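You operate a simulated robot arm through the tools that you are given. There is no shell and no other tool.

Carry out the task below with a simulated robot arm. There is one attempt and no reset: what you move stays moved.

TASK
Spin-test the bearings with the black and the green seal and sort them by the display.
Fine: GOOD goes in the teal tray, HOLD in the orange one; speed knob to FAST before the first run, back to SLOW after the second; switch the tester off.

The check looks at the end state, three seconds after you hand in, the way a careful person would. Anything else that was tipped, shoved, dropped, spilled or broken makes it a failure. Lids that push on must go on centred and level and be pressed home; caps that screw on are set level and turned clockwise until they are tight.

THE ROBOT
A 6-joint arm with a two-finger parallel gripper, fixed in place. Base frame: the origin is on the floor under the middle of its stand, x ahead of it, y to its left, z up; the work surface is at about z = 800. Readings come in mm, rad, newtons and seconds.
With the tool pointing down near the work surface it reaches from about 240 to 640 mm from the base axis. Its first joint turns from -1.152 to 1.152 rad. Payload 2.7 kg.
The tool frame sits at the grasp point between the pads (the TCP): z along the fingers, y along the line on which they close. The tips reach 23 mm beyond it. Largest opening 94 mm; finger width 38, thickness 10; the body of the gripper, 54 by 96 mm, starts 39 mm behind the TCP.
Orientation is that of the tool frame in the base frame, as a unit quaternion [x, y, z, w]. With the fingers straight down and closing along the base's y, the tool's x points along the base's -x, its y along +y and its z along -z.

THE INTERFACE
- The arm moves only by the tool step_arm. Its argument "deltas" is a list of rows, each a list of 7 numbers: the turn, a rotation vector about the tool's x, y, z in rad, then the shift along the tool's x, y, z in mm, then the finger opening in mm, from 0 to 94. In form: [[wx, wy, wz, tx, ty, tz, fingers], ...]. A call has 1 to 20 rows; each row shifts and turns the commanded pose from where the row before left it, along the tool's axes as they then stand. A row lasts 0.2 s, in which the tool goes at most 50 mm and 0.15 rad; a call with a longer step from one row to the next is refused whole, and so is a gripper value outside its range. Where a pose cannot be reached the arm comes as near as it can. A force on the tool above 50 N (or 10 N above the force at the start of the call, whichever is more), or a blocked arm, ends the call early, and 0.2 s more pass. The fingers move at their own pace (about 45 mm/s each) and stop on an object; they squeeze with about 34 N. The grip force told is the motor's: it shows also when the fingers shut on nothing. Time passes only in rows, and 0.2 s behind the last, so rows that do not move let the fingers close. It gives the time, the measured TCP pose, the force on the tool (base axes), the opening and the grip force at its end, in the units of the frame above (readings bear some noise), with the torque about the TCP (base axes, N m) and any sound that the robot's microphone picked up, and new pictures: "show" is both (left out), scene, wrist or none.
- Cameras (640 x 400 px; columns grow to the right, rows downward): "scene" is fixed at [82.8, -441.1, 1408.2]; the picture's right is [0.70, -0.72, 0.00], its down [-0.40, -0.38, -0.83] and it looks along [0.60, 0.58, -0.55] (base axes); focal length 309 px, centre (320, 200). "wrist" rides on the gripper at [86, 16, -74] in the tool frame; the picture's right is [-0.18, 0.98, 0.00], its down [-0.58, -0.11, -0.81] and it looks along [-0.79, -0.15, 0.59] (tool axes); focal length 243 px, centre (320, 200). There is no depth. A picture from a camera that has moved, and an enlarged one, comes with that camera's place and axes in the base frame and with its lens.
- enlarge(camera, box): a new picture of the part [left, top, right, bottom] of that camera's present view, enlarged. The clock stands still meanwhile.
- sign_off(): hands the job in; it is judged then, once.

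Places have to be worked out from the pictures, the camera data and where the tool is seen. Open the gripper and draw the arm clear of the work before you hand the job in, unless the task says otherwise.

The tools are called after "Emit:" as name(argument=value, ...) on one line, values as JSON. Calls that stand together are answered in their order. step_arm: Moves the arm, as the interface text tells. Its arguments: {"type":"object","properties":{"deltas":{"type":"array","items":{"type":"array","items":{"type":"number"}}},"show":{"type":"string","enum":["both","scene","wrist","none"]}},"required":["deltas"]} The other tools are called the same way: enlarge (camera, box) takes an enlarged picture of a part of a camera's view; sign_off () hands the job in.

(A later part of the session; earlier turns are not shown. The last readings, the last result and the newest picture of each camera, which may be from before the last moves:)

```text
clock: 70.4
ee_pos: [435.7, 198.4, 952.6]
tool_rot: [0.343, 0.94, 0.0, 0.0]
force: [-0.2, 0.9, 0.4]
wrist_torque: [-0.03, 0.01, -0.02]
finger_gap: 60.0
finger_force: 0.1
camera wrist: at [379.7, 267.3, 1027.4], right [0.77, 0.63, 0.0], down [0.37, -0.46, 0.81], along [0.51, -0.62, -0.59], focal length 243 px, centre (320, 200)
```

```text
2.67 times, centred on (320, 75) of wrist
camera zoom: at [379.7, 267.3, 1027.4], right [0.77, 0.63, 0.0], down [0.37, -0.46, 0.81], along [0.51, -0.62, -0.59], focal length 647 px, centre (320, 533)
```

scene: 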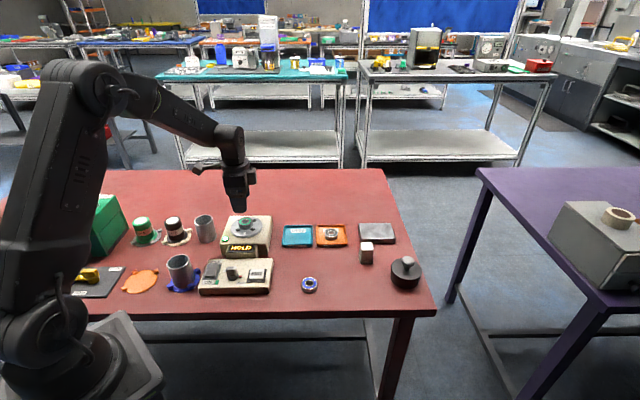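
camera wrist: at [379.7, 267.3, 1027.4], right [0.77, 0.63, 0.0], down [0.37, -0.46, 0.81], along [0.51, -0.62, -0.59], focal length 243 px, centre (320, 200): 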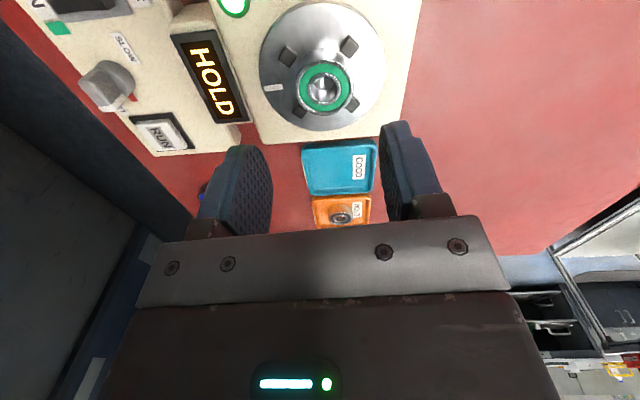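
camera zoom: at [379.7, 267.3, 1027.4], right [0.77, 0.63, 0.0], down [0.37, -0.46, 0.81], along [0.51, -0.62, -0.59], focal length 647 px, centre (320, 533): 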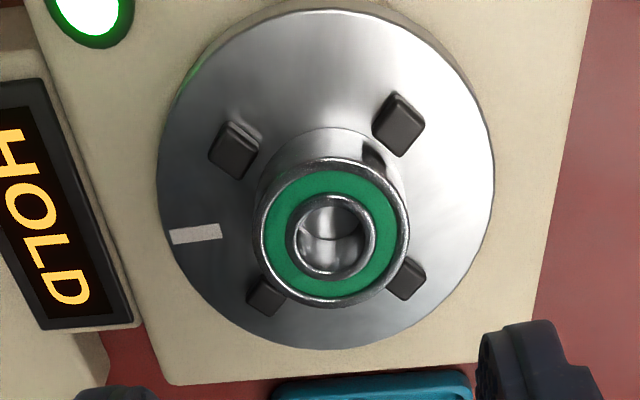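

The green bearing sits flat between the dogs. I'll close the fingers, go back over the RUN button, and check alignment.

Emit:
step_arm(deltas=[[0, 0, 0, -8.4, -41.4, 0, 40], [0, 0, 0, -8.4, -41.4, 0, 20], [0, 0, 0, -8.4, -41.4, 0, 0], [0, 0, 0, -8.4, -41.4, 0, 0], [0, 0, 0.084, 0, 0, 25, 0], [0, 0, 0, 0, 0, 25, 0], [0, 0, 0, 0, 0, 25, 0], [0, 0, 0, 0, 0, 0, 0]], show="wrist")

Emit:
enlarge(camera="wrist", box=[240, 40, 400, 190])

```text
clock: 72.2
ee_pos: [356.4, 52.3, 877.5]
tool_rot: [0.382, 0.924, 0.0, 0.001]
force: [-0.4, 0.1, 0.4]
wrist_torque: [0.0, 0.04, 0.03]
finger_gap: 0.2
finger_force: 34.0
camera wrist: at [306.8, 126.0, 952.9], right [0.82, 0.57, 0.0], down [0.33, -0.49, 0.81], along [0.46, -0.66, -0.59], focal length 243 px, centre (320, 200)
```

wrist: 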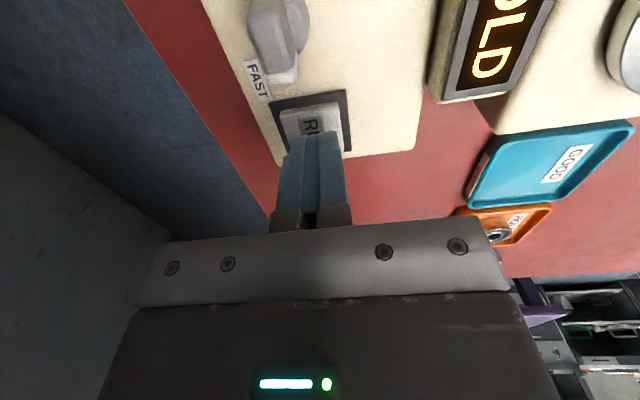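

```text
2.67 times, centred on (320, 115) of wrist
camera zoom: at [306.8, 126.0, 952.9], right [0.82, 0.57, 0.0], down [0.33, -0.49, 0.81], along [0.46, -0.66, -0.59], focal length 647 px, centre (320, 427)
```

zoom: 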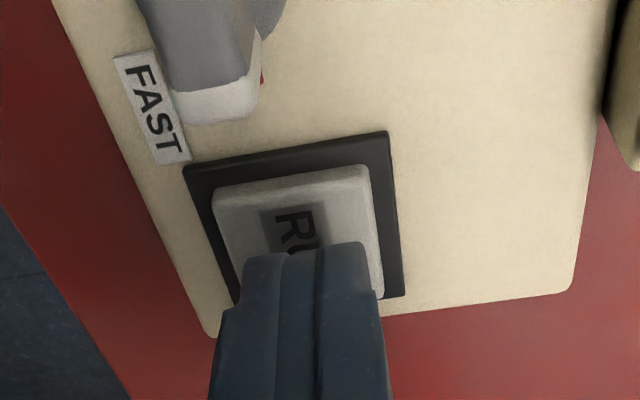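

The button is under the tips, about 2 mm to the side, so I'll correct and press past the click point, then hold.

Emit:
step_arm(deltas=[[0, 0, 0, 0, -1.8, 10, 0], [0, 0, 0, 0, 0, 7, 0], [0, 0, 0, 0, 0, 3, 0], [0, 0, 0, 0, 0, 1.5, 0], [0, 0, 0, 0, 0, 1.5, 0], [0, 0, 0, 0, 0, 0, 0]], show="wrist")

```text
clock: 73.6
ee_pos: [354.7, 50.8, 854.2]
tool_rot: [0.381, 0.925, 0.001, 0.001]
force: [1.3, -1.6, 3.2]
wrist_torque: [-0.04, -0.02, -0.02]
finger_gap: 0.0
finger_force: 33.7
heard: click
camera wrist: at [304.2, 123.8, 928.8], right [0.82, 0.57, 0.0], down [0.33, -0.49, 0.81], along [0.46, -0.66, -0.59], focal length 243 px, centre (320, 200)
```

wrist: 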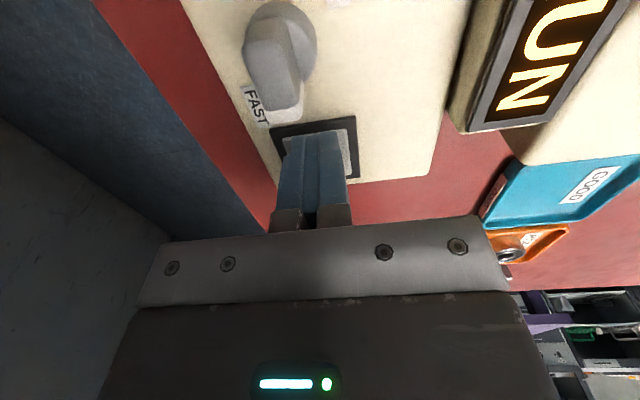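

The display shows RUN. I'll lift off and clear the view for the result.

Emit:
step_arm(deltas=[[0, 0, 0, 0, 0, -10, 0], [0, 0, 0, 0, 0, -30, 0], [0, 0, 0, -40, -10, -10, 0], [0, 0, 0, -40, -10, 0, 0], [0, 0, 0, -40, -10, -10, 0], [0, 0, 0, 0, 0, 0, 0], [0, 0, 0, 0, 0, 0, 0]], show="scene")

Emit:
enlarge(camera="scene", box=[205, 200, 285, 290])

```text
clock: 75.2
ee_pos: [418.0, -54.2, 915.6]
tool_rot: [0.382, 0.924, 0.0, 0.0]
force: [1.0, 0.2, 0.7]
wrist_torque: [-0.03, -0.01, 0.02]
finger_gap: 0.2
finger_force: 34.6
```

scene: 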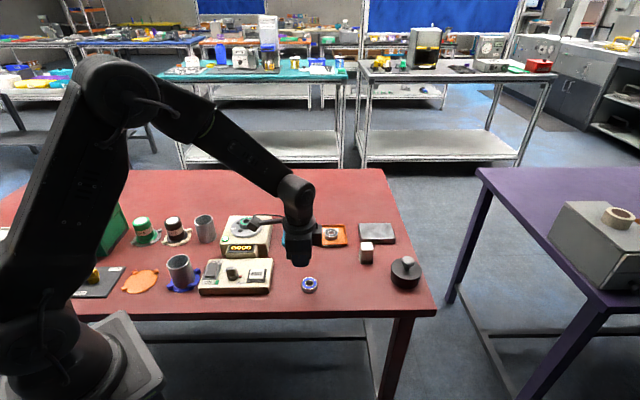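

```text
4.44 times, centred on (245, 245) of scene
camera zoom: at [82.7, -441.1, 1408.2], right [0.7, -0.72, 0.0], down [-0.4, -0.38, -0.83], along [0.6, 0.58, -0.55], focal length 1372 px, centre (653, 0)
```

zoom: 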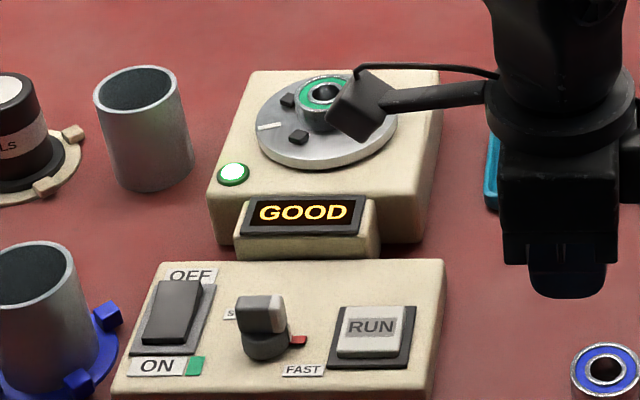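

Green reads GOOD, so it goes in the teal tray. I'll clear the view further to see the dogs' new orientation and confirm the display is steady.

Emit:
step_arm(deltas=[[0, 0, 0, -40, -15, -10, 30], [0, 0, 0, -20, -30, -10, 60], [0, 0, 0, 0, 0, 0, 60]], show="none")

Emit:
enlarge(camera="scene", box=[225, 205, 269, 238])

Emit:
enlarge(camera="scene", box=[215, 205, 275, 290])

```text
clock: 76.0
ee_pos: [431.6, -129.7, 935.4]
tool_rot: [0.382, 0.924, -0.001, 0.0]
force: [0.4, -0.7, 0.3]
wrist_torque: [0.0, -0.03, 0.0]
finger_gap: 60.0
finger_force: 0.1
```

```text
12.12 times, centred on (247, 222) of scene
camera zoom: at [82.7, -441.1, 1408.2], right [0.7, -0.72, 0.0], down [-0.4, -0.38, -0.83], along [0.6, 0.58, -0.55], focal length 3743 px, centre (1205, -61)
```

zoom: 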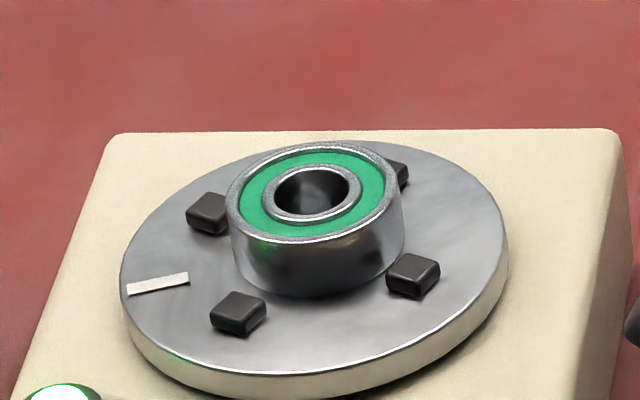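

```text
4.71 times, centred on (245, 248) of scene
camera zoom: at [82.7, -441.1, 1408.2], right [0.7, -0.72, 0.0], down [-0.4, -0.38, -0.83], along [0.6, 0.58, -0.55], focal length 1453 px, centre (673, -24)
```

zoom: 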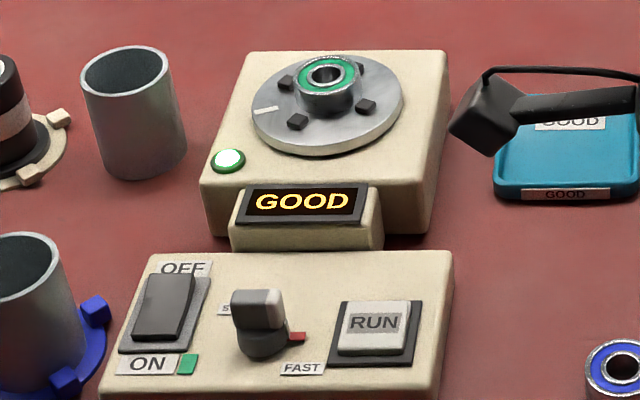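

GOOD is steady. The dogs now stand about 20° off the base axes, so yaw -25° is right for the pick. I'll move over the platter and turn to that.

Emit:
step_arm(deltas=[[0, 0, 0, 28.4, 29.5, 0, 60], [0, 0, 0, 28.4, 29.5, 0, 60], [0, 0, 0, 28.4, 29.5, 0, 60], [0, 0, 0, 28.4, 29.5, 0, 60], [0, 0, 0, 28.4, 29.5, 0, 60], [0, 0, 0, 28.4, 29.5, 0, 60], [0, 0, 0, 28.4, 29.5, 0, 60], [0, 0, 0, 28.4, 29.5, 0, 60], [0, 0, -0.115, 0, 0, 0, 60], [0, 0, -0.115, 0, 0, 0, 60], [0, 0, -0.115, 0, 0, 0, 60], [0, 0, 0, 0, 0, 0, 60]], show="wrist")

Emit:
enlarge(camera="wrist", box=[230, 0, 410, 150])

```text
clock: 78.6
ee_pos: [434.9, 199.6, 933.3]
tool_rot: [0.217, 0.976, 0.0, -0.001]
force: [-0.1, 0.0, 0.2]
wrist_torque: [0.03, -0.01, -0.01]
finger_gap: 60.1
finger_force: 0.1
camera wrist: at [363.1, 250.8, 1008.9], right [0.58, 0.81, 0.0], down [0.48, -0.34, 0.81], along [0.66, -0.47, -0.59], focal length 243 px, centre (320, 200)
```

wrist: 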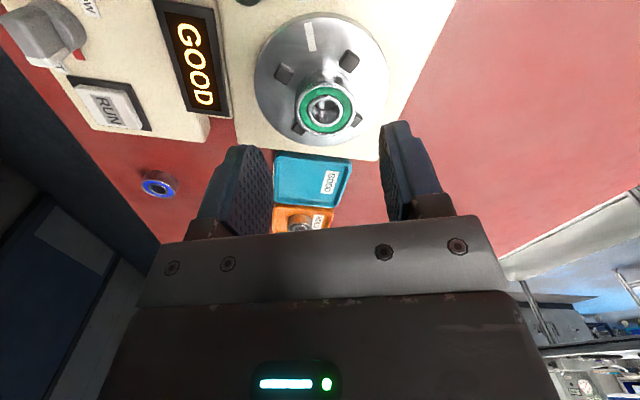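

```text
2.67 times, centred on (320, 75) of wrist
camera zoom: at [363.1, 250.8, 1008.9], right [0.58, 0.81, 0.0], down [0.48, -0.34, 0.81], along [0.66, -0.47, -0.59], focal length 647 px, centre (320, 533)
```

zoom: 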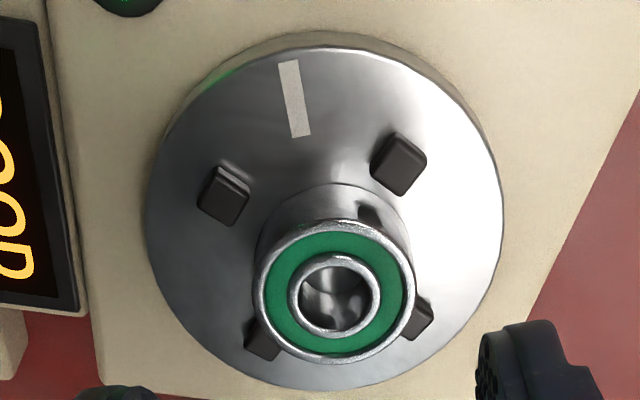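

The dogs are square with the fingers at this yaw, and the bearing is about (-3,+2) mm in tool axes from the TCP. I'll correct and descend to just above the dog tops.

Emit:
step_arm(deltas=[[0, 0, 0, -2.5, 2, 10, 60], [0, 0, 0, 0, 0, 20, 60], [0, 0, 0, 0, 0, 12, 60], [0, 0, 0, 0, 0, 0, 60], [0, 0, 0, 0, 0, 0, 60]], show="none")

Emit:
enlarge(camera="wrist", box=[240, 50, 400, 190])

```text
clock: 79.8
ee_pos: [438.8, 198.5, 892.3]
tool_rot: [0.217, 0.976, 0.0, -0.001]
force: [0.0, -0.1, -0.1]
wrist_torque: [-0.01, 0.0, 0.03]
finger_gap: 60.1
finger_force: 0.1
```

```text
2.86 times, centred on (320, 120) of wrist
camera zoom: at [366.5, 250.5, 966.5], right [0.58, 0.81, 0.0], down [0.48, -0.35, 0.81], along [0.66, -0.47, -0.59], focal length 693 px, centre (320, 429)
```

zoom: 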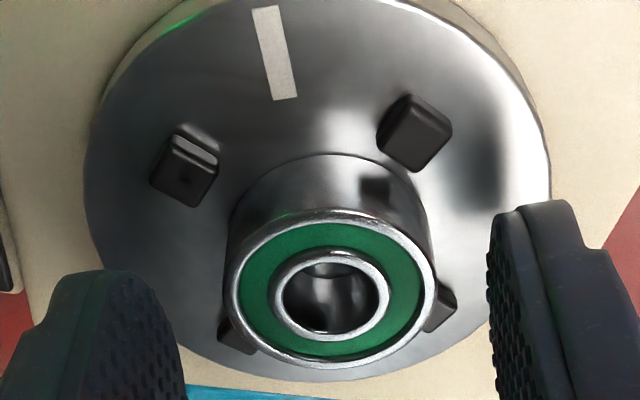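

The bearing is still about 1.2 mm along +y and 2 mm along -x. I'll correct and lower to the gripping height above the dogs, then close.

Emit:
step_arm(deltas=[[0, 0, 0, -1.5, 1.2, 3, 60], [0, 0, 0, 0, 0, 3, 60], [0, 0, 0, 0, 0, 2, 60], [0, 0, 0, 0, 0, 0, 60]], show="none")

Emit:
enlarge(camera="wrist", box=[240, 50, 400, 190])

```text
clock: 80.8
ee_pos: [441.3, 197.7, 882.9]
tool_rot: [0.217, 0.976, 0.0, 0.0]
force: [0.2, 0.2, 0.7]
wrist_torque: [0.02, -0.01, 0.01]
finger_gap: 60.0
finger_force: 0.1
```

```text
2.86 times, centred on (320, 120) of wrist
camera zoom: at [368.6, 251.0, 958.7], right [0.58, 0.81, 0.0], down [0.48, -0.35, 0.81], along [0.65, -0.47, -0.59], focal length 693 px, centre (320, 429)
```

zoom: 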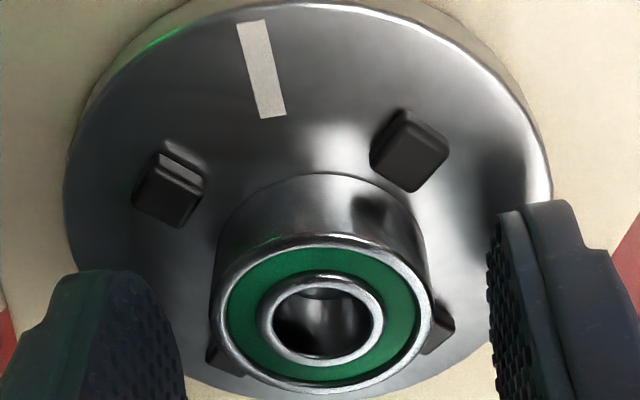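

The bearing is now centred between the pads. I'll rise 1.3 mm to clear the dog tops and close.

Emit:
step_arm(deltas=[[0, 0, 0, 0, 0, -1.4, 60], [0, 0, 0, 0, 0, 0, 48], [0, 0, 0, 0, 0, 0, 36], [0, 0, 0, 0, 0, 0, 30], [0, 0, 0, 0, 0, 0, 30], [0, 0, 0, 0, 0, 0, 30]], show="none")

```text
clock: 82.2
ee_pos: [442.2, 200.1, 885.5]
tool_rot: [0.218, 0.976, 0.0, 0.0]
force: [0.9, -0.1, 0.3]
wrist_torque: [0.0, 0.02, -0.01]
finger_gap: 38.5
finger_force: 33.4
```

Gripped (38.5 mm, 33 N). I'll lift and check the hold before moving.

Emit:
step_arm(deltas=[[0, 0, 0, 0, 0, -8, 30], [0, 0, 0, 0, 0, -15, 30], [0, 0, 0, 0, 0, -30, 30], [0, 0, 0, 0, 0, 0, 30]], show="wrist")

```text
clock: 83.2
ee_pos: [440.0, 199.1, 939.5]
tool_rot: [0.217, 0.976, 0.0, 0.0]
force: [0.4, -0.7, -1.7]
wrist_torque: [0.03, -0.03, 0.03]
finger_gap: 38.1
finger_force: 34.0
camera wrist: at [368.3, 251.2, 1013.8], right [0.58, 0.81, 0.0], down [0.48, -0.35, 0.81], along [0.65, -0.47, -0.59], focal length 243 px, centre (320, 200)
```

wrist: 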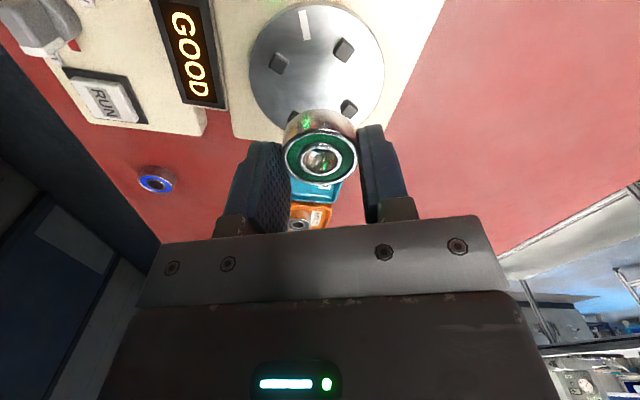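

The bearing is held securely. I'll carry it to above the teal tray at about (543,106) and turn square with the tray.

Emit:
step_arm(deltas=[[0, 0, 0, -33.0, -10.6, 0, 30], [0, 0, 0, -33.0, -10.6, 0, 30], [0, 0, 0, -33.0, -10.6, 0, 30], [0, 0, 0, -33.0, -10.6, 0, 30], [0, 0, 0.115, 0, 0, 0, 30], [0, 0, 0.115, 0, 0, 0, 30], [0, 0, 0.115, 0, 0, 0, 30], [0, 0, 0, 0, 0, 0, 30]], show="both")

Emit:
enlarge(camera="wrist", box=[200, 0, 440, 200])

```text
clock: 85.0
ee_pos: [540.2, 105.6, 937.5]
tool_rot: [0.383, 0.924, 0.001, 0.0]
force: [0.3, -0.1, -0.7]
wrist_torque: [-0.04, 0.0, 0.03]
finger_gap: 38.5
finger_force: 34.2
camera wrist: at [490.9, 178.0, 1013.1], right [0.82, 0.57, 0.0], down [0.33, -0.49, 0.81], along [0.46, -0.67, -0.59], focal length 243 px, centre (320, 200)
```

scene: 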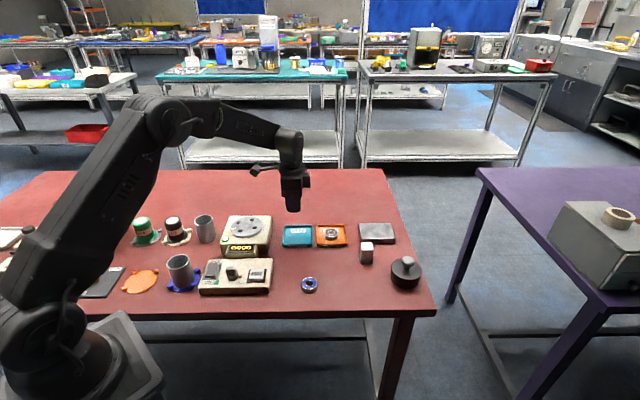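
wrist: 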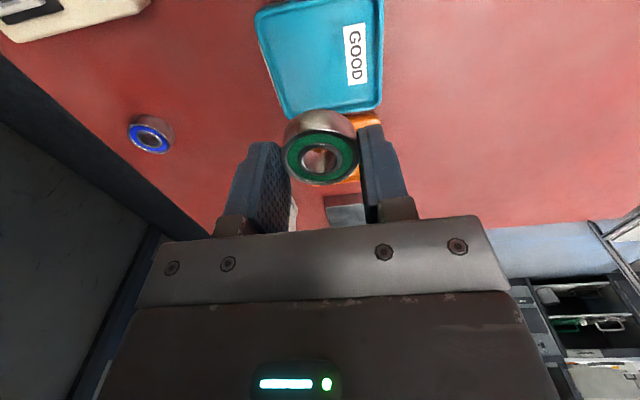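

```text
2.00 times, centred on (320, 100) of wrist
camera zoom: at [490.9, 178.0, 1013.1], right [0.82, 0.57, 0.0], down [0.33, -0.49, 0.81], along [0.46, -0.67, -0.59], focal length 485 px, centre (320, 400)
```

zoom: 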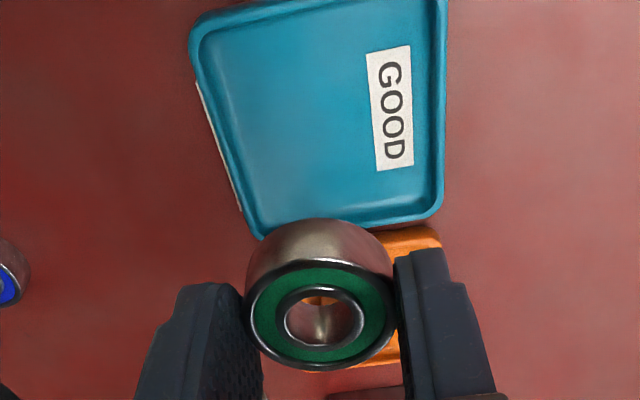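

The teal tray centre is about (-7.7,+3.7) from the TCP in tool axes. I'll shift over it and lower to just above the floor.

Emit:
step_arm(deltas=[[0, 0, 0, -7.7, 3.7, 10, 30], [0, 0, 0, 0, 0, 35, 30], [0, 0, 0, 0, 0, 35, 30], [0, 0, 0, 0, 0, 10, 30], [0, 0, 0, 0, 0, 0, 30]], show="wrist")

Emit:
enlarge(camera="wrist", box=[200, 40, 440, 200])

Emit:
enlarge(camera="scene", box=[270, 180, 410, 270])

```text
clock: 86.2
ee_pos: [550.3, 102.2, 848.7]
tool_rot: [0.382, 0.924, 0.001, 0.001]
force: [0.5, 0.6, -0.6]
wrist_torque: [0.0, -0.02, 0.0]
finger_gap: 38.3
finger_force: 33.8
camera wrist: at [499.9, 175.3, 923.0], right [0.82, 0.57, 0.0], down [0.33, -0.49, 0.81], along [0.46, -0.66, -0.59], focal length 243 px, centre (320, 200)
```

wrist: 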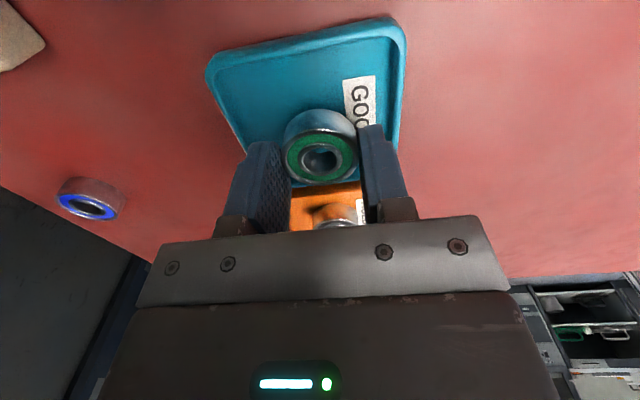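

```text
2.50 times, centred on (320, 120) of wrist
camera zoom: at [499.9, 175.3, 923.0], right [0.82, 0.57, 0.0], down [0.33, -0.49, 0.81], along [0.46, -0.66, -0.59], focal length 606 px, centre (320, 400)
```

zoom: 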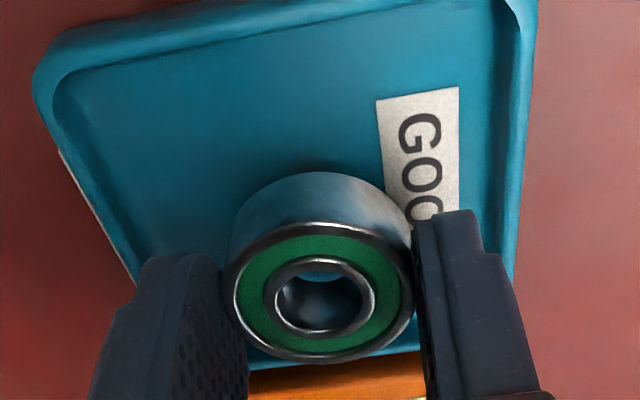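

```text
4.44 times, centred on (340, 225) of scene
camera zoom: at [82.8, -441.1, 1408.2], right [0.7, -0.72, 0.0], down [-0.4, -0.38, -0.83], along [0.6, 0.58, -0.55], focal length 1372 px, centre (231, 89)
```

zoom: 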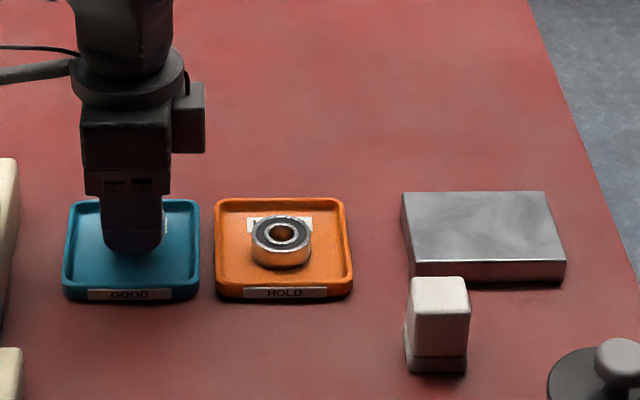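

The bearing is over the teal tray with room on all sides. I'll lower gently toward the floor.

Emit:
step_arm(deltas=[[0, 0, 0, 0, 0, 5, 30], [0, 0, 0, 0, 0, 4, 30], [0, 0, 0, 0, 0, 2, 30], [0, 0, 0, 0, 0, 1, 30], [0, 0, 0, 0, 0, 0, 30]], show="none")

```text
clock: 87.4
ee_pos: [550.0, 102.3, 836.5]
tool_rot: [0.382, 0.924, 0.0, 0.0]
force: [0.5, 0.7, -0.4]
wrist_torque: [0.0, -0.02, 0.0]
finger_gap: 38.6
finger_force: 34.0
```

No contact yet, so I'll go a little further in 1 mm steps.

Emit:
step_arm(deltas=[[0, 0, 0, 0, 0, 1, 30], [0, 0, 0, 0, 0, 1, 30], [0, 0, 0, 0, 0, 0, 30]], show="none")

```text
clock: 88.2
ee_pos: [550.7, 102.4, 834.4]
tool_rot: [0.382, 0.924, 0.001, 0.001]
force: [-1.9, 3.5, 8.3]
wrist_torque: [0.03, 0.12, -0.02]
finger_gap: 38.3
finger_force: 34.1
```

Light contact (8 N): the bearing is on the tray floor. I'll ease up slightly, release, and rise straight up.

Emit:
step_arm(deltas=[[0, 0, 0, 0, 0, -0.6, 30], [0, 0, 0, 0, 0, 0, 42], [0, 0, 0, 0, 0, 0, 48], [0, 0, 0, 0, 0, 0, 48], [0, 0, 0, 0, 0, -10, 48], [0, 0, 0, 0, 0, -30, 48], [0, 0, 0, 0, 0, -45, 48], [0, 0, 0, 0, 0, -15, 48]], show="both")

Emit:
enlarge(camera="scene", box=[270, 180, 410, 270])

Emit:
enlarge(camera="scene", box=[195, 200, 285, 300])

```text
clock: 90.0
ee_pos: [548.8, 102.5, 933.7]
tool_rot: [0.382, 0.924, 0.001, 0.001]
force: [-0.6, 0.3, -0.4]
wrist_torque: [-0.01, 0.01, -0.01]
finger_gap: 48.3
finger_force: 0.0
camera wrist: at [498.5, 175.6, 1009.2], right [0.82, 0.57, 0.0], down [0.33, -0.49, 0.81], along [0.46, -0.66, -0.59], focal length 243 px, centre (320, 200)
```

scene: 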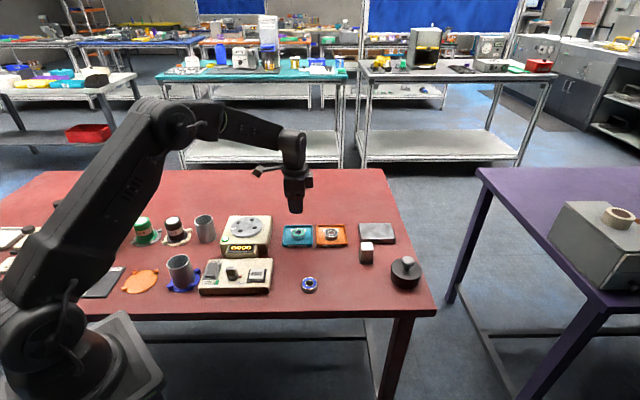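
wrist: 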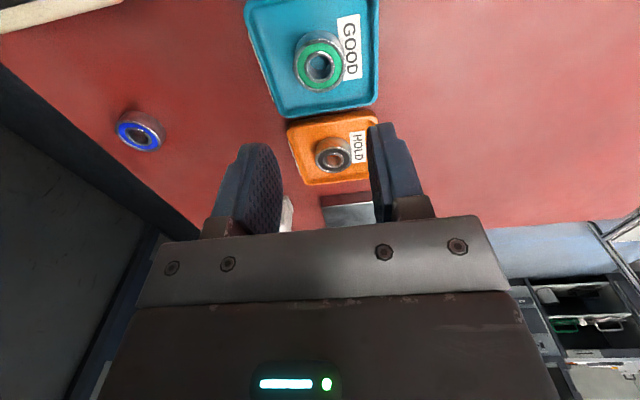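

```text
4.44 times, centred on (340, 225) of scene
camera zoom: at [82.7, -441.1, 1408.2], right [0.7, -0.72, 0.0], down [-0.4, -0.38, -0.83], along [0.6, 0.58, -0.55], focal length 1372 px, centre (231, 89)
```

zoom: 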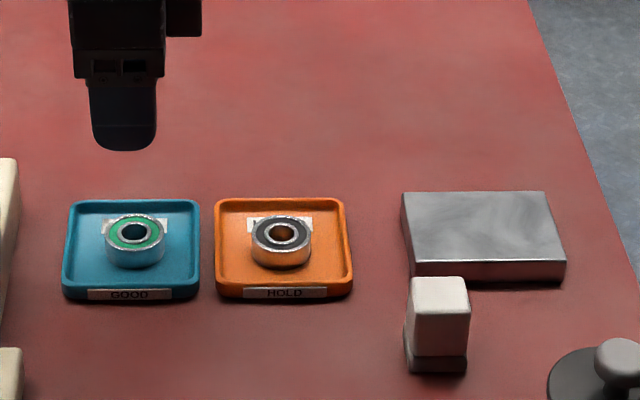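

```text
4.00 times, centred on (240, 250) of scene
camera zoom: at [82.7, -441.1, 1408.2], right [0.7, -0.72, 0.0], down [-0.4, -0.38, -0.83], along [0.6, 0.58, -0.55], focal length 1235 px, centre (640, 0)
```

zoom: 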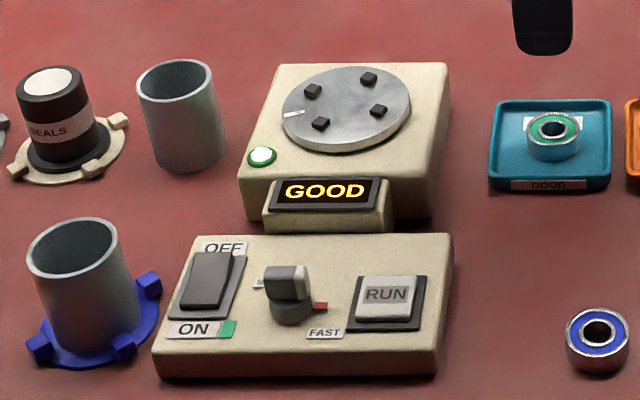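

Both bearings are flat in their trays, green in GOOD and black in HOLD. Now I'll move back over the knob at about (314,84) to turn it to SLOW.

Emit:
step_arm(deltas=[[0, 0, 0, 25.6, -29.8, 0, 48], [0, 0, 0, 25.6, -29.8, 0, 40], [0, 0, 0, 25.6, -29.8, 0, 40], [0, 0, 0, 25.6, -29.8, 0, 40], [0, 0, 0, 25.6, -29.8, 0, 40], [0, 0, 0, 25.6, -29.8, 0, 40], [0, 0, 0.03, 0, 0, 0, 40], [0, 0, 0, 0, 0, 0, 40]], show="wrist")

Emit:
enlarge(camera="wrist", box=[200, 0, 440, 190])

```text
clock: 91.8
ee_pos: [316.5, 83.2, 934.2]
tool_rot: [0.396, 0.918, 0.0, 0.0]
force: [0.3, 0.5, 0.7]
wrist_torque: [0.04, -0.01, 0.03]
finger_gap: 40.0
finger_force: 0.1
camera wrist: at [267.3, 158.5, 1009.6], right [0.84, 0.54, 0.0], down [0.32, -0.5, 0.81], along [0.44, -0.68, -0.59], focal length 243 px, centre (320, 200)
```

wrist: 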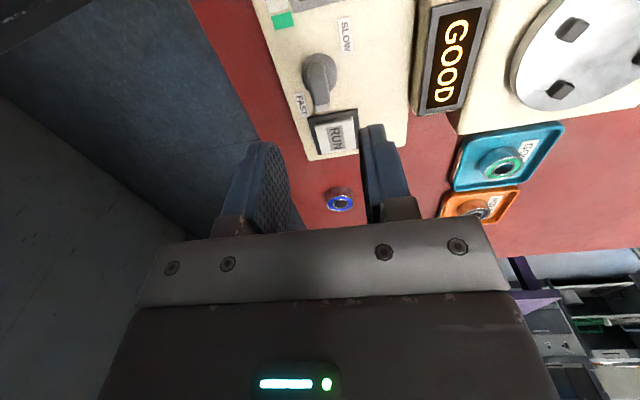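

```text
2.11 times, centred on (320, 95) of wrist
camera zoom: at [267.3, 158.5, 1009.6], right [0.84, 0.54, 0.0], down [0.32, -0.5, 0.81], along [0.44, -0.68, -0.59], focal length 511 px, centre (320, 421)
```

zoom: 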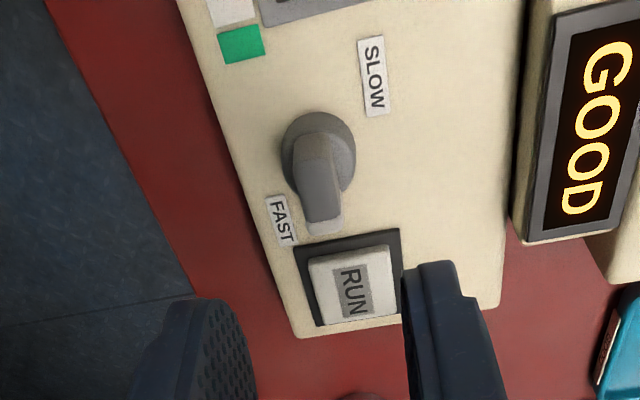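

The bar lies along the finger direction and sits on the centre column. I'll shift +2 in the tool's x and descend to the gripping height used before.

Emit:
step_arm(deltas=[[0, 0, 0, 2, -0.3, 20, 40], [0, 0, 0, 0, 0, 25, 40], [0, 0, 0, 0, 0, 15, 40], [0, 0, 0, 0, 0, 7, 40], [0, 0, 0, 0, 0, 0, 40]], show="wrist")

Emit:
enlarge(camera="wrist", box=[210, 60, 430, 220])

```text
clock: 93.0
ee_pos: [313.1, 84.9, 867.8]
tool_rot: [0.395, 0.918, 0.0, 0.0]
force: [-0.5, 0.4, 0.2]
wrist_torque: [0.0, 0.0, -0.01]
finger_gap: 40.1
finger_force: 0.0
camera wrist: at [265.3, 159.5, 942.6], right [0.84, 0.54, 0.0], down [0.32, -0.5, 0.81], along [0.44, -0.68, -0.59], focal length 243 px, centre (320, 200)
```

wrist: 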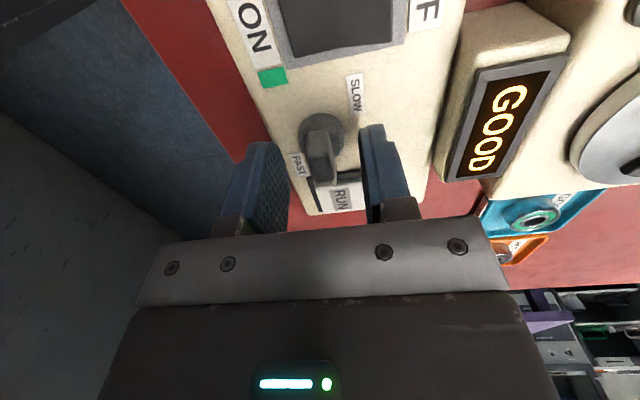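

```text
2.50 times, centred on (320, 140) of wrist
camera zoom: at [265.3, 159.5, 942.6], right [0.84, 0.54, 0.0], down [0.32, -0.5, 0.81], along [0.44, -0.68, -0.59], focal length 606 px, centre (320, 350)
```

zoom: 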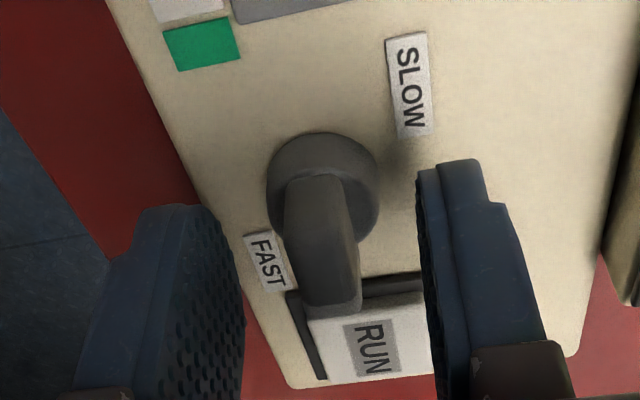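

The bar is centred between the pads. I'll close on it and check for side load.

Emit:
step_arm(deltas=[[0, 0, 0, 0, 0.3, 0, 24], [0, 0, 0, 0, 0, 0, 0], [0, 0, 0, 0, 0, 0, 0], [0, 0, 0, 0, 0, 0, 0], [0, 0, 0, 0, 0, 0, 0]], show="none")

```text
clock: 94.2
ee_pos: [313.9, 85.7, 868.2]
tool_rot: [0.395, 0.919, -0.001, 0.0]
force: [1.0, 1.1, -4.6]
wrist_torque: [-0.25, -0.23, 1.04]
finger_gap: 12.0
finger_force: 44.7
```

Gripped with almost no side force. The knob is held against its FAST stop, which gives the 1 N·m. I'll turn counter-clockwise in stages.

Emit:
step_arm(deltas=[[0, 0, -0.12, 0, 0, 0, 0], [0, 0, -0.12, 0, 0, 0, 0], [0, 0, -0.12, 0, 0, 0, 0], [0, 0, -0.12, 0, 0, 0, 0], [0, 0, 0, 0, 0, 0, 0]], show="none")

```text
clock: 95.4
ee_pos: [313.2, 84.2, 867.9]
tool_rot: [0.165, 0.986, -0.001, 0.001]
force: [-9.5, -20.6, 28.7]
wrist_torque: [-0.57, -0.58, -0.01]
finger_gap: 11.9
finger_force: 45.3
```

Yaw is -19° and the knob is following, but there is about 22 N sideways and 29 N upward. I'll shift -1.5 in the tool's y and ease up 1 mm, then continue.

Emit:
step_arm(deltas=[[0, 0, 0, 0.2, -1.4, -1, 0], [0, 0, -0.12, 0, 0, 0, 0], [0, 0, -0.12, 0, 0, 0, 0], [0, 0, 0, 0, 0, 0, 0]], show="none")

```text
clock: 96.4
ee_pos: [313.2, 82.7, 868.5]
tool_rot: [0.046, 0.999, 0.0, 0.001]
force: [-7.0, -6.4, 0.1]
wrist_torque: [-0.14, -0.45, -0.05]
finger_gap: 11.9
finger_force: 44.6
```

Forces are down to about 9 N and yaw is -5°. I'll continue counter-clockwise with a small correction.

Emit:
step_arm(deltas=[[0, 0, -0.12, 0.3, -0.4, 0, 0], [0, 0, -0.12, 0, 0, 0, 0], [0, 0, -0.12, 0, 0, 0, 0], [0, 0, 0, 0, 0, 0, 0]], show="wrist")

Emit:
enlarge(camera="scene", box=[195, 230, 275, 300])

```text
clock: 97.4
ee_pos: [313.4, 83.5, 867.9]
tool_rot: [-0.134, 0.991, 0.0, 0.0]
force: [11.8, -19.6, -10.1]
wrist_torque: [-0.65, 0.92, -0.05]
finger_gap: 11.7
finger_force: 45.1
camera wrist: at [224.4, 76.1, 943.1], right [-0.08, 1.0, 0.0], down [0.59, 0.05, 0.81], along [0.8, 0.07, -0.59], focal length 243 px, centre (320, 200)
```

wrist: 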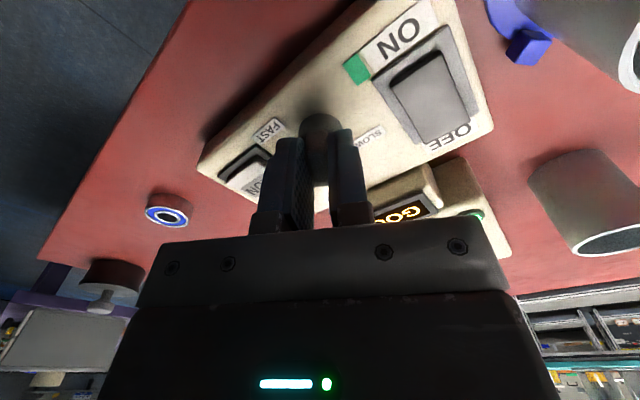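

```text
5.71 times, centred on (235, 265) of scene
camera zoom: at [83.2, -441.5, 1408.0], right [0.7, -0.72, 0.0], down [-0.4, -0.38, -0.83], along [0.6, 0.58, -0.55], focal length 1765 px, centre (806, -171)
```

zoom: 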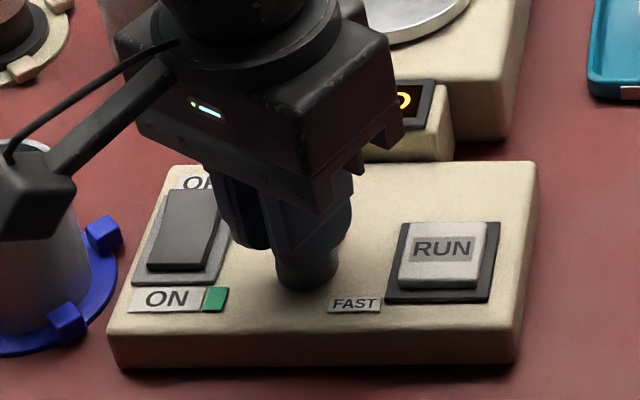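

Yaw is +15°, with about 22 N along -tool y to relieve. I'll correct and continue toward the SLOW stop.

Emit:
step_arm(deltas=[[0, 0, 0, -0.4, -1.4, 0, 0], [0, 0, -0.12, 0, 0, 0, 0], [0, 0, -0.12, 0, 0, 0, 0], [0, 0, -0.12, 0, 0, 0, 0], [0, 0, 0, 0, 0, 0, 0]], show="none")

```text
clock: 98.6
ee_pos: [313.7, 81.3, 867.9]
tool_rot: [-0.309, 0.951, 0.0, 0.001]
force: [8.1, -16.7, -27.5]
wrist_torque: [0.31, -0.93, -0.04]
finger_gap: 12.0
finger_force: 45.0
```

Yaw is 36°. I'll relieve the -y and downward loads and turn the rest of the way to the stop.

Emit:
step_arm(deltas=[[0, 0, 0, 0.2, -1.2, 1, 0], [0, 0, -0.1, 0, 0, 0, 0], [0, 0, -0.1, 0, 0, 0, 0], [0, 0, 0, 0, 0, 0, 0]], show="none")

```text
clock: 99.6
ee_pos: [313.4, 80.5, 868.8]
tool_rot: [-0.401, 0.916, -0.001, 0.0]
force: [-5.8, -8.3, 13.5]
wrist_torque: [-0.68, 0.7, -1.3]
finger_gap: 12.2
finger_force: 45.1
```

The torque about z is now -1.3 N·m at yaw 47°, so the knob is at the SLOW stop. I'll nudge slightly more to be sure, back off, and release.

Emit:
step_arm(deltas=[[0, 0, -0.06, 0, 0, 0, 0], [0, 0, 0, 0, 0, 0, 0]], show="none")

Emit:
step_arm(deltas=[[0, 0, 0.08, 0, 0, 0, 0], [0, 0, 0, 0, 0, 0, 20], [0, 0, 0, 0, 0, 0, 36], [0, 0, 0, 0, 0, 0, 36]], show="none")

Emit:
step_arm(deltas=[[0, 0, 0, 0, 0, -20, 36], [0, 0, 0, 0, 0, -30, 36], [0, 0, 0, 0, 0, -40, 36], [0, 0, 0, 0, 0, 0, 36]], show="both")

Emit:
enlarge(camera="scene", box=[195, 230, 275, 300])

Emit:
enlarge(camera="wrist", box=[180, 0, 440, 170])

```text
clock: 100.2
ee_pos: [314.4, 82.9, 867.9]
tool_rot: [-0.43, 0.903, 0.0, 0.0]
force: [-11.2, -7.5, 22.0]
wrist_torque: [-0.15, 0.28, -1.22]
finger_gap: 13.8
finger_force: 45.1
```

```text
clock: 101.2
ee_pos: [314.4, 81.9, 867.2]
tool_rot: [-0.393, 0.919, 0.001, 0.0]
force: [0.1, 0.3, -0.2]
wrist_torque: [-0.03, 0.02, -0.01]
finger_gap: 35.8
finger_force: 0.0
```

```text
clock: 102.2
ee_pos: [313.2, 82.0, 959.0]
tool_rot: [-0.393, 0.92, 0.0, -0.001]
force: [0.3, 0.6, 0.0]
wrist_torque: [-0.01, -0.03, 0.0]
finger_gap: 36.0
finger_force: 0.0
camera wrist: at [240.9, 30.3, 1033.3], right [-0.58, 0.81, 0.0], down [0.48, 0.34, 0.81], along [0.66, 0.47, -0.59], focal length 243 px, centre (320, 200)
```

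scene: 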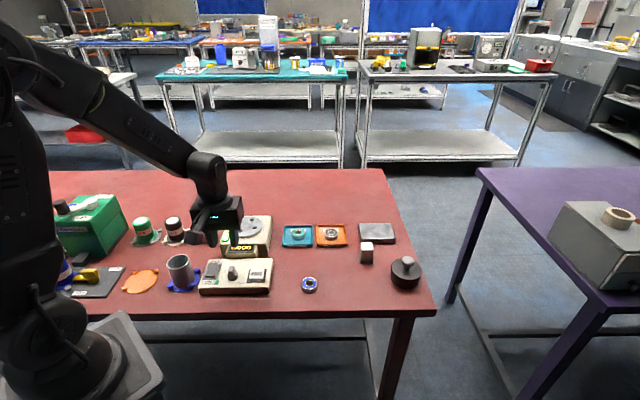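
wrist: 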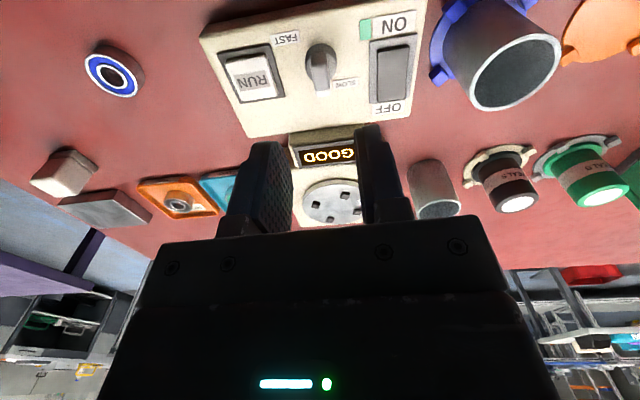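

```text
5.71 times, centred on (235, 265) of scene
camera zoom: at [82.7, -441.1, 1408.2], right [0.7, -0.72, 0.0], down [-0.4, -0.38, -0.83], along [0.6, 0.58, -0.55], focal length 1765 px, centre (806, -171)
```

zoom: 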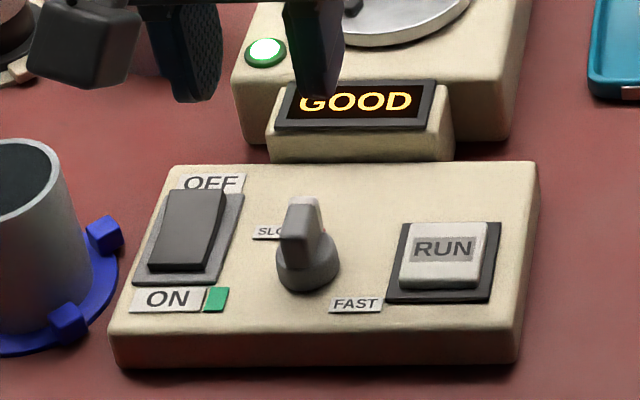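

```text
2.35 times, centred on (310, 85) of wrist
camera zoom: at [240.9, 30.3, 1033.3], right [-0.58, 0.81, 0.0], down [0.48, 0.34, 0.81], along [0.66, 0.47, -0.59], focal length 571 px, centre (344, 471)
```

zoom: 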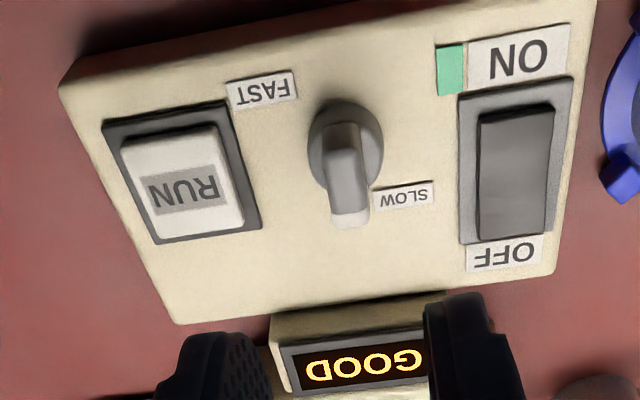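

The knob is back at its SLOW position, just as at the start. Last comes the rocker: its OFF end is near (296,141). I'll close the fingers, turn so the thin side lies along the rocker, and move above the OFF end.

Emit:
step_arm(deltas=[[0, 0, 0.1445, 0, 0, 0, 20], [0, 0, 0.1445, 0, 0, 0, 0], [0, 0, 0.1445, 0, 0, 0, 0], [0, 0, 0.1445, 0, 0, 0, 0], [0, 0, 0.1445, 0, 0, 0, 0], [0, 0, 0.1445, 0, 0, 0, 0], [0, 0, 0.1445, 0, 0, 0, 0], [0, 0, 0.1445, 0, 0, 0, 0], [0, 0, 0.1445, 0, 0, 0, 0], [0, 0, 0.1445, 0, 0, 0, 0], [0, 0, 0.1445, 0, 0, 0, 0], [0, 0, 0, 26.9, 13.8, 0, 0], [0, 0, 0, 26.9, 13.8, 0, 0], [0, 0, 0, 0, 0, 25, 0], [0, 0, 0, 0, 0, 25, 0], [0, 0, 0, 0, 0, 0, 0]], show="both")

Emit:
enlarge(camera="wrist", box=[220, 0, 420, 190])

Emit:
enlarge(camera="scene", box=[165, 200, 285, 300])

```text
clock: 105.6
ee_pos: [295.7, 140.4, 908.4]
tool_rot: [0.381, 0.924, 0.0, 0.001]
force: [0.1, -0.3, 0.5]
wrist_torque: [0.0, 0.01, 0.03]
finger_gap: 0.0
finger_force: 33.8
camera wrist: at [245.5, 212.3, 983.3], right [0.82, 0.57, 0.0], down [0.34, -0.49, 0.81], along [0.46, -0.66, -0.59], focal length 243 px, centre (320, 200)
```

scene: 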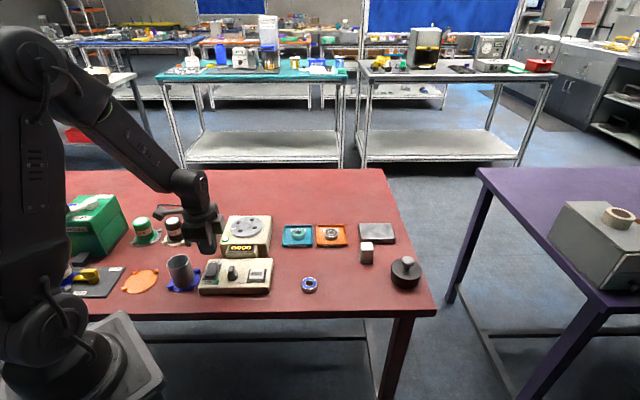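
wrist: 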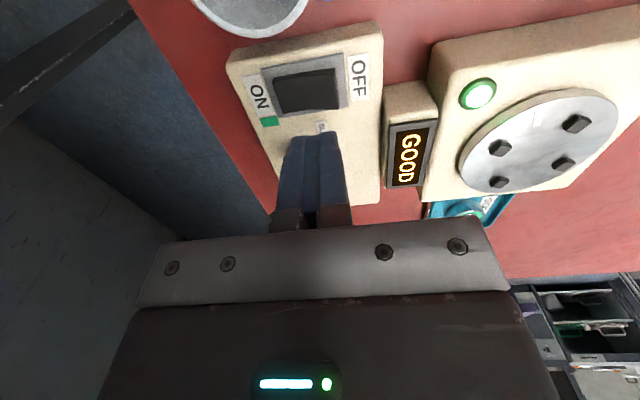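

```text
2.11 times, centred on (320, 95) of wrist
camera zoom: at [245.5, 212.3, 983.3], right [0.82, 0.57, 0.0], down [0.34, -0.49, 0.81], along [0.46, -0.66, -0.59], focal length 511 px, centre (320, 421)
```

zoom: 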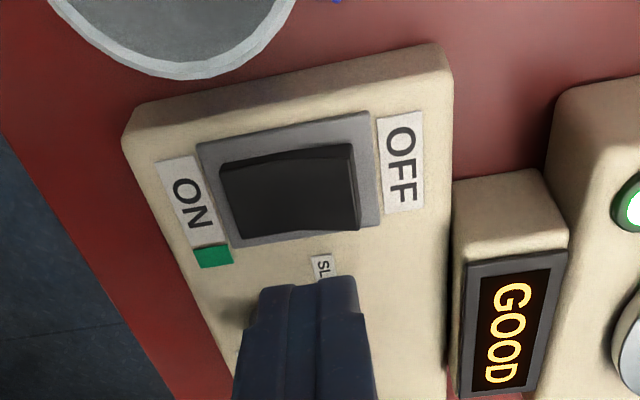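

```text
4.00 times, centred on (225, 250) of scene
camera zoom: at [82.8, -441.1, 1408.2], right [0.7, -0.72, 0.0], down [-0.4, -0.38, -0.83], along [0.6, 0.58, -0.55], focal length 1235 px, centre (700, 0)
```

zoom: 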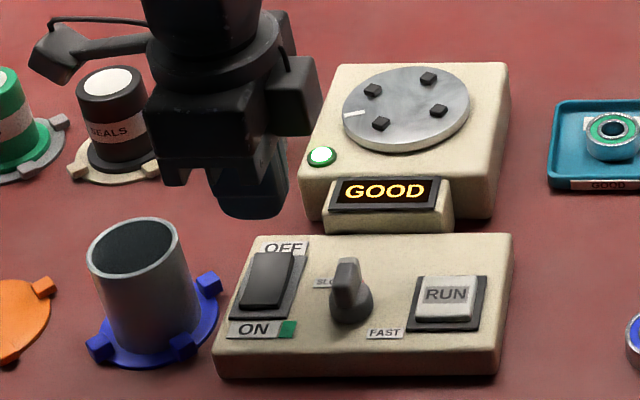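

The refined rocker OFF end is about (+3.5,+8) mm in tool axes from the TCP, with its top near z≈836. I'll aim the fingertip about 3.5 mm inside that end and lower to just above it.

Emit:
step_arm(deltas=[[0, 0, 0, 3.3, 4.5, 10, 0], [0, 0, 0, 0, 0, 20, 0], [0, 0, 0, 0, 0, 8, 0], [0, 0, 0, 0, 0, 0, 0]], show="wrist")

Emit:
enlarge(camera="wrist", box=[220, 30, 420, 190])

Emit:
enlarge(camera="scene", box=[185, 230, 265, 300])

```text
clock: 106.6
ee_pos: [294.9, 143.8, 869.7]
tool_rot: [0.381, 0.925, 0.0, 0.0]
force: [0.0, 1.1, -0.3]
wrist_torque: [0.01, -0.01, 0.0]
finger_gap: 0.2
finger_force: 34.1
camera wrist: at [246.0, 217.0, 945.1], right [0.82, 0.57, 0.0], down [0.34, -0.49, 0.81], along [0.46, -0.66, -0.59], focal length 243 px, centre (320, 200)
```

wrist: 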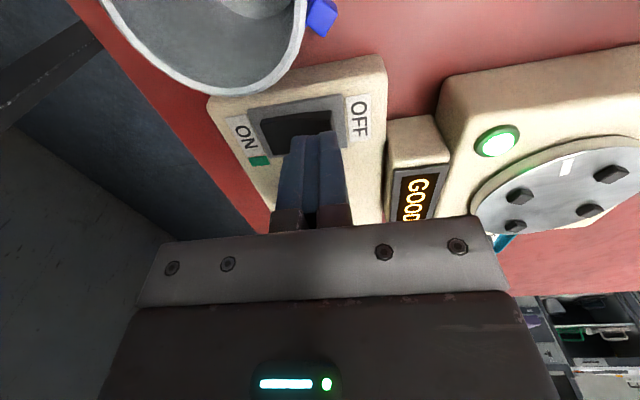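

```text
2.50 times, centred on (320, 110) of wrist
camera zoom: at [246.0, 217.0, 945.1], right [0.82, 0.57, 0.0], down [0.34, -0.49, 0.81], along [0.46, -0.66, -0.59], focal length 606 px, centre (320, 425)
```

zoom: 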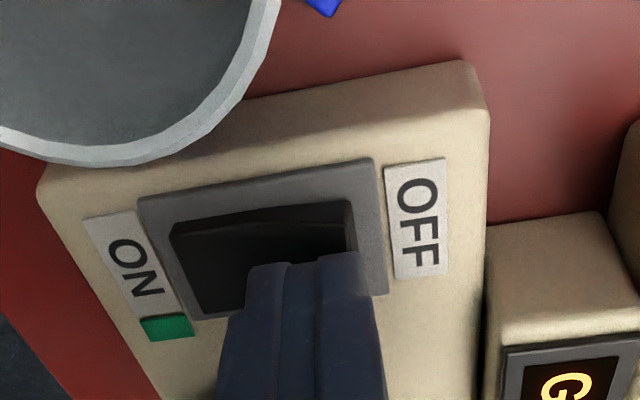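

```text
5.71 times, centred on (225, 265) of scene
camera zoom: at [82.8, -441.1, 1408.2], right [0.7, -0.72, 0.0], down [-0.4, -0.38, -0.83], along [0.6, 0.58, -0.55], focal length 1765 px, centre (863, -171)
```

zoom: 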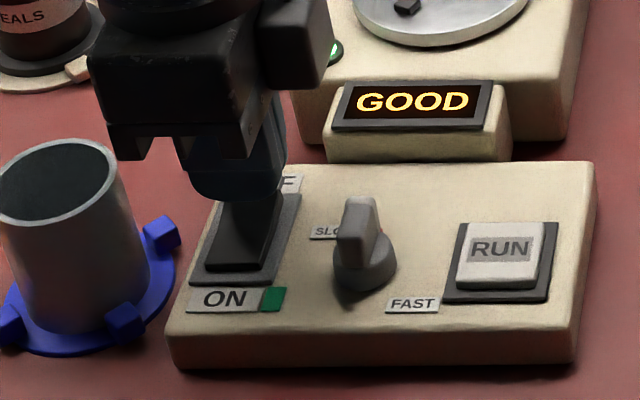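

The OFF end of the rocker is still about 8 mm further along +y, so I'll shift +5 to press near the end and avoid the pivot, then lower in small steps listening for the click.

Emit:
step_arm(deltas=[[0, 0, 0, 0, 5, 0, 0], [0, 0, 0, 0, 0, 3, 0], [0, 0, 0, 0, 0, 2, 0], [0, 0, 0, 0, 0, 2, 0], [0, 0, 0, 0, 0, 0, 0]], show="none")

Emit:
enlarge(camera="wrist", box=[220, 30, 420, 190])

```text
clock: 107.8
ee_pos: [299.6, 147.1, 862.9]
tool_rot: [0.382, 0.924, -0.001, 0.0]
force: [0.0, -1.1, 0.0]
wrist_torque: [0.01, 0.0, 0.03]
finger_gap: 0.3
finger_force: 34.0
```

```text
2.50 times, centred on (320, 110) of wrist
camera zoom: at [248.9, 221.1, 938.2], right [0.82, 0.57, 0.0], down [0.34, -0.49, 0.81], along [0.46, -0.66, -0.59], focal length 606 px, centre (320, 425)
```

zoom: 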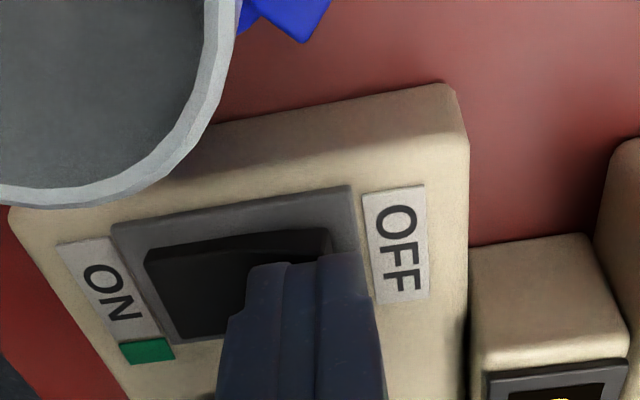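

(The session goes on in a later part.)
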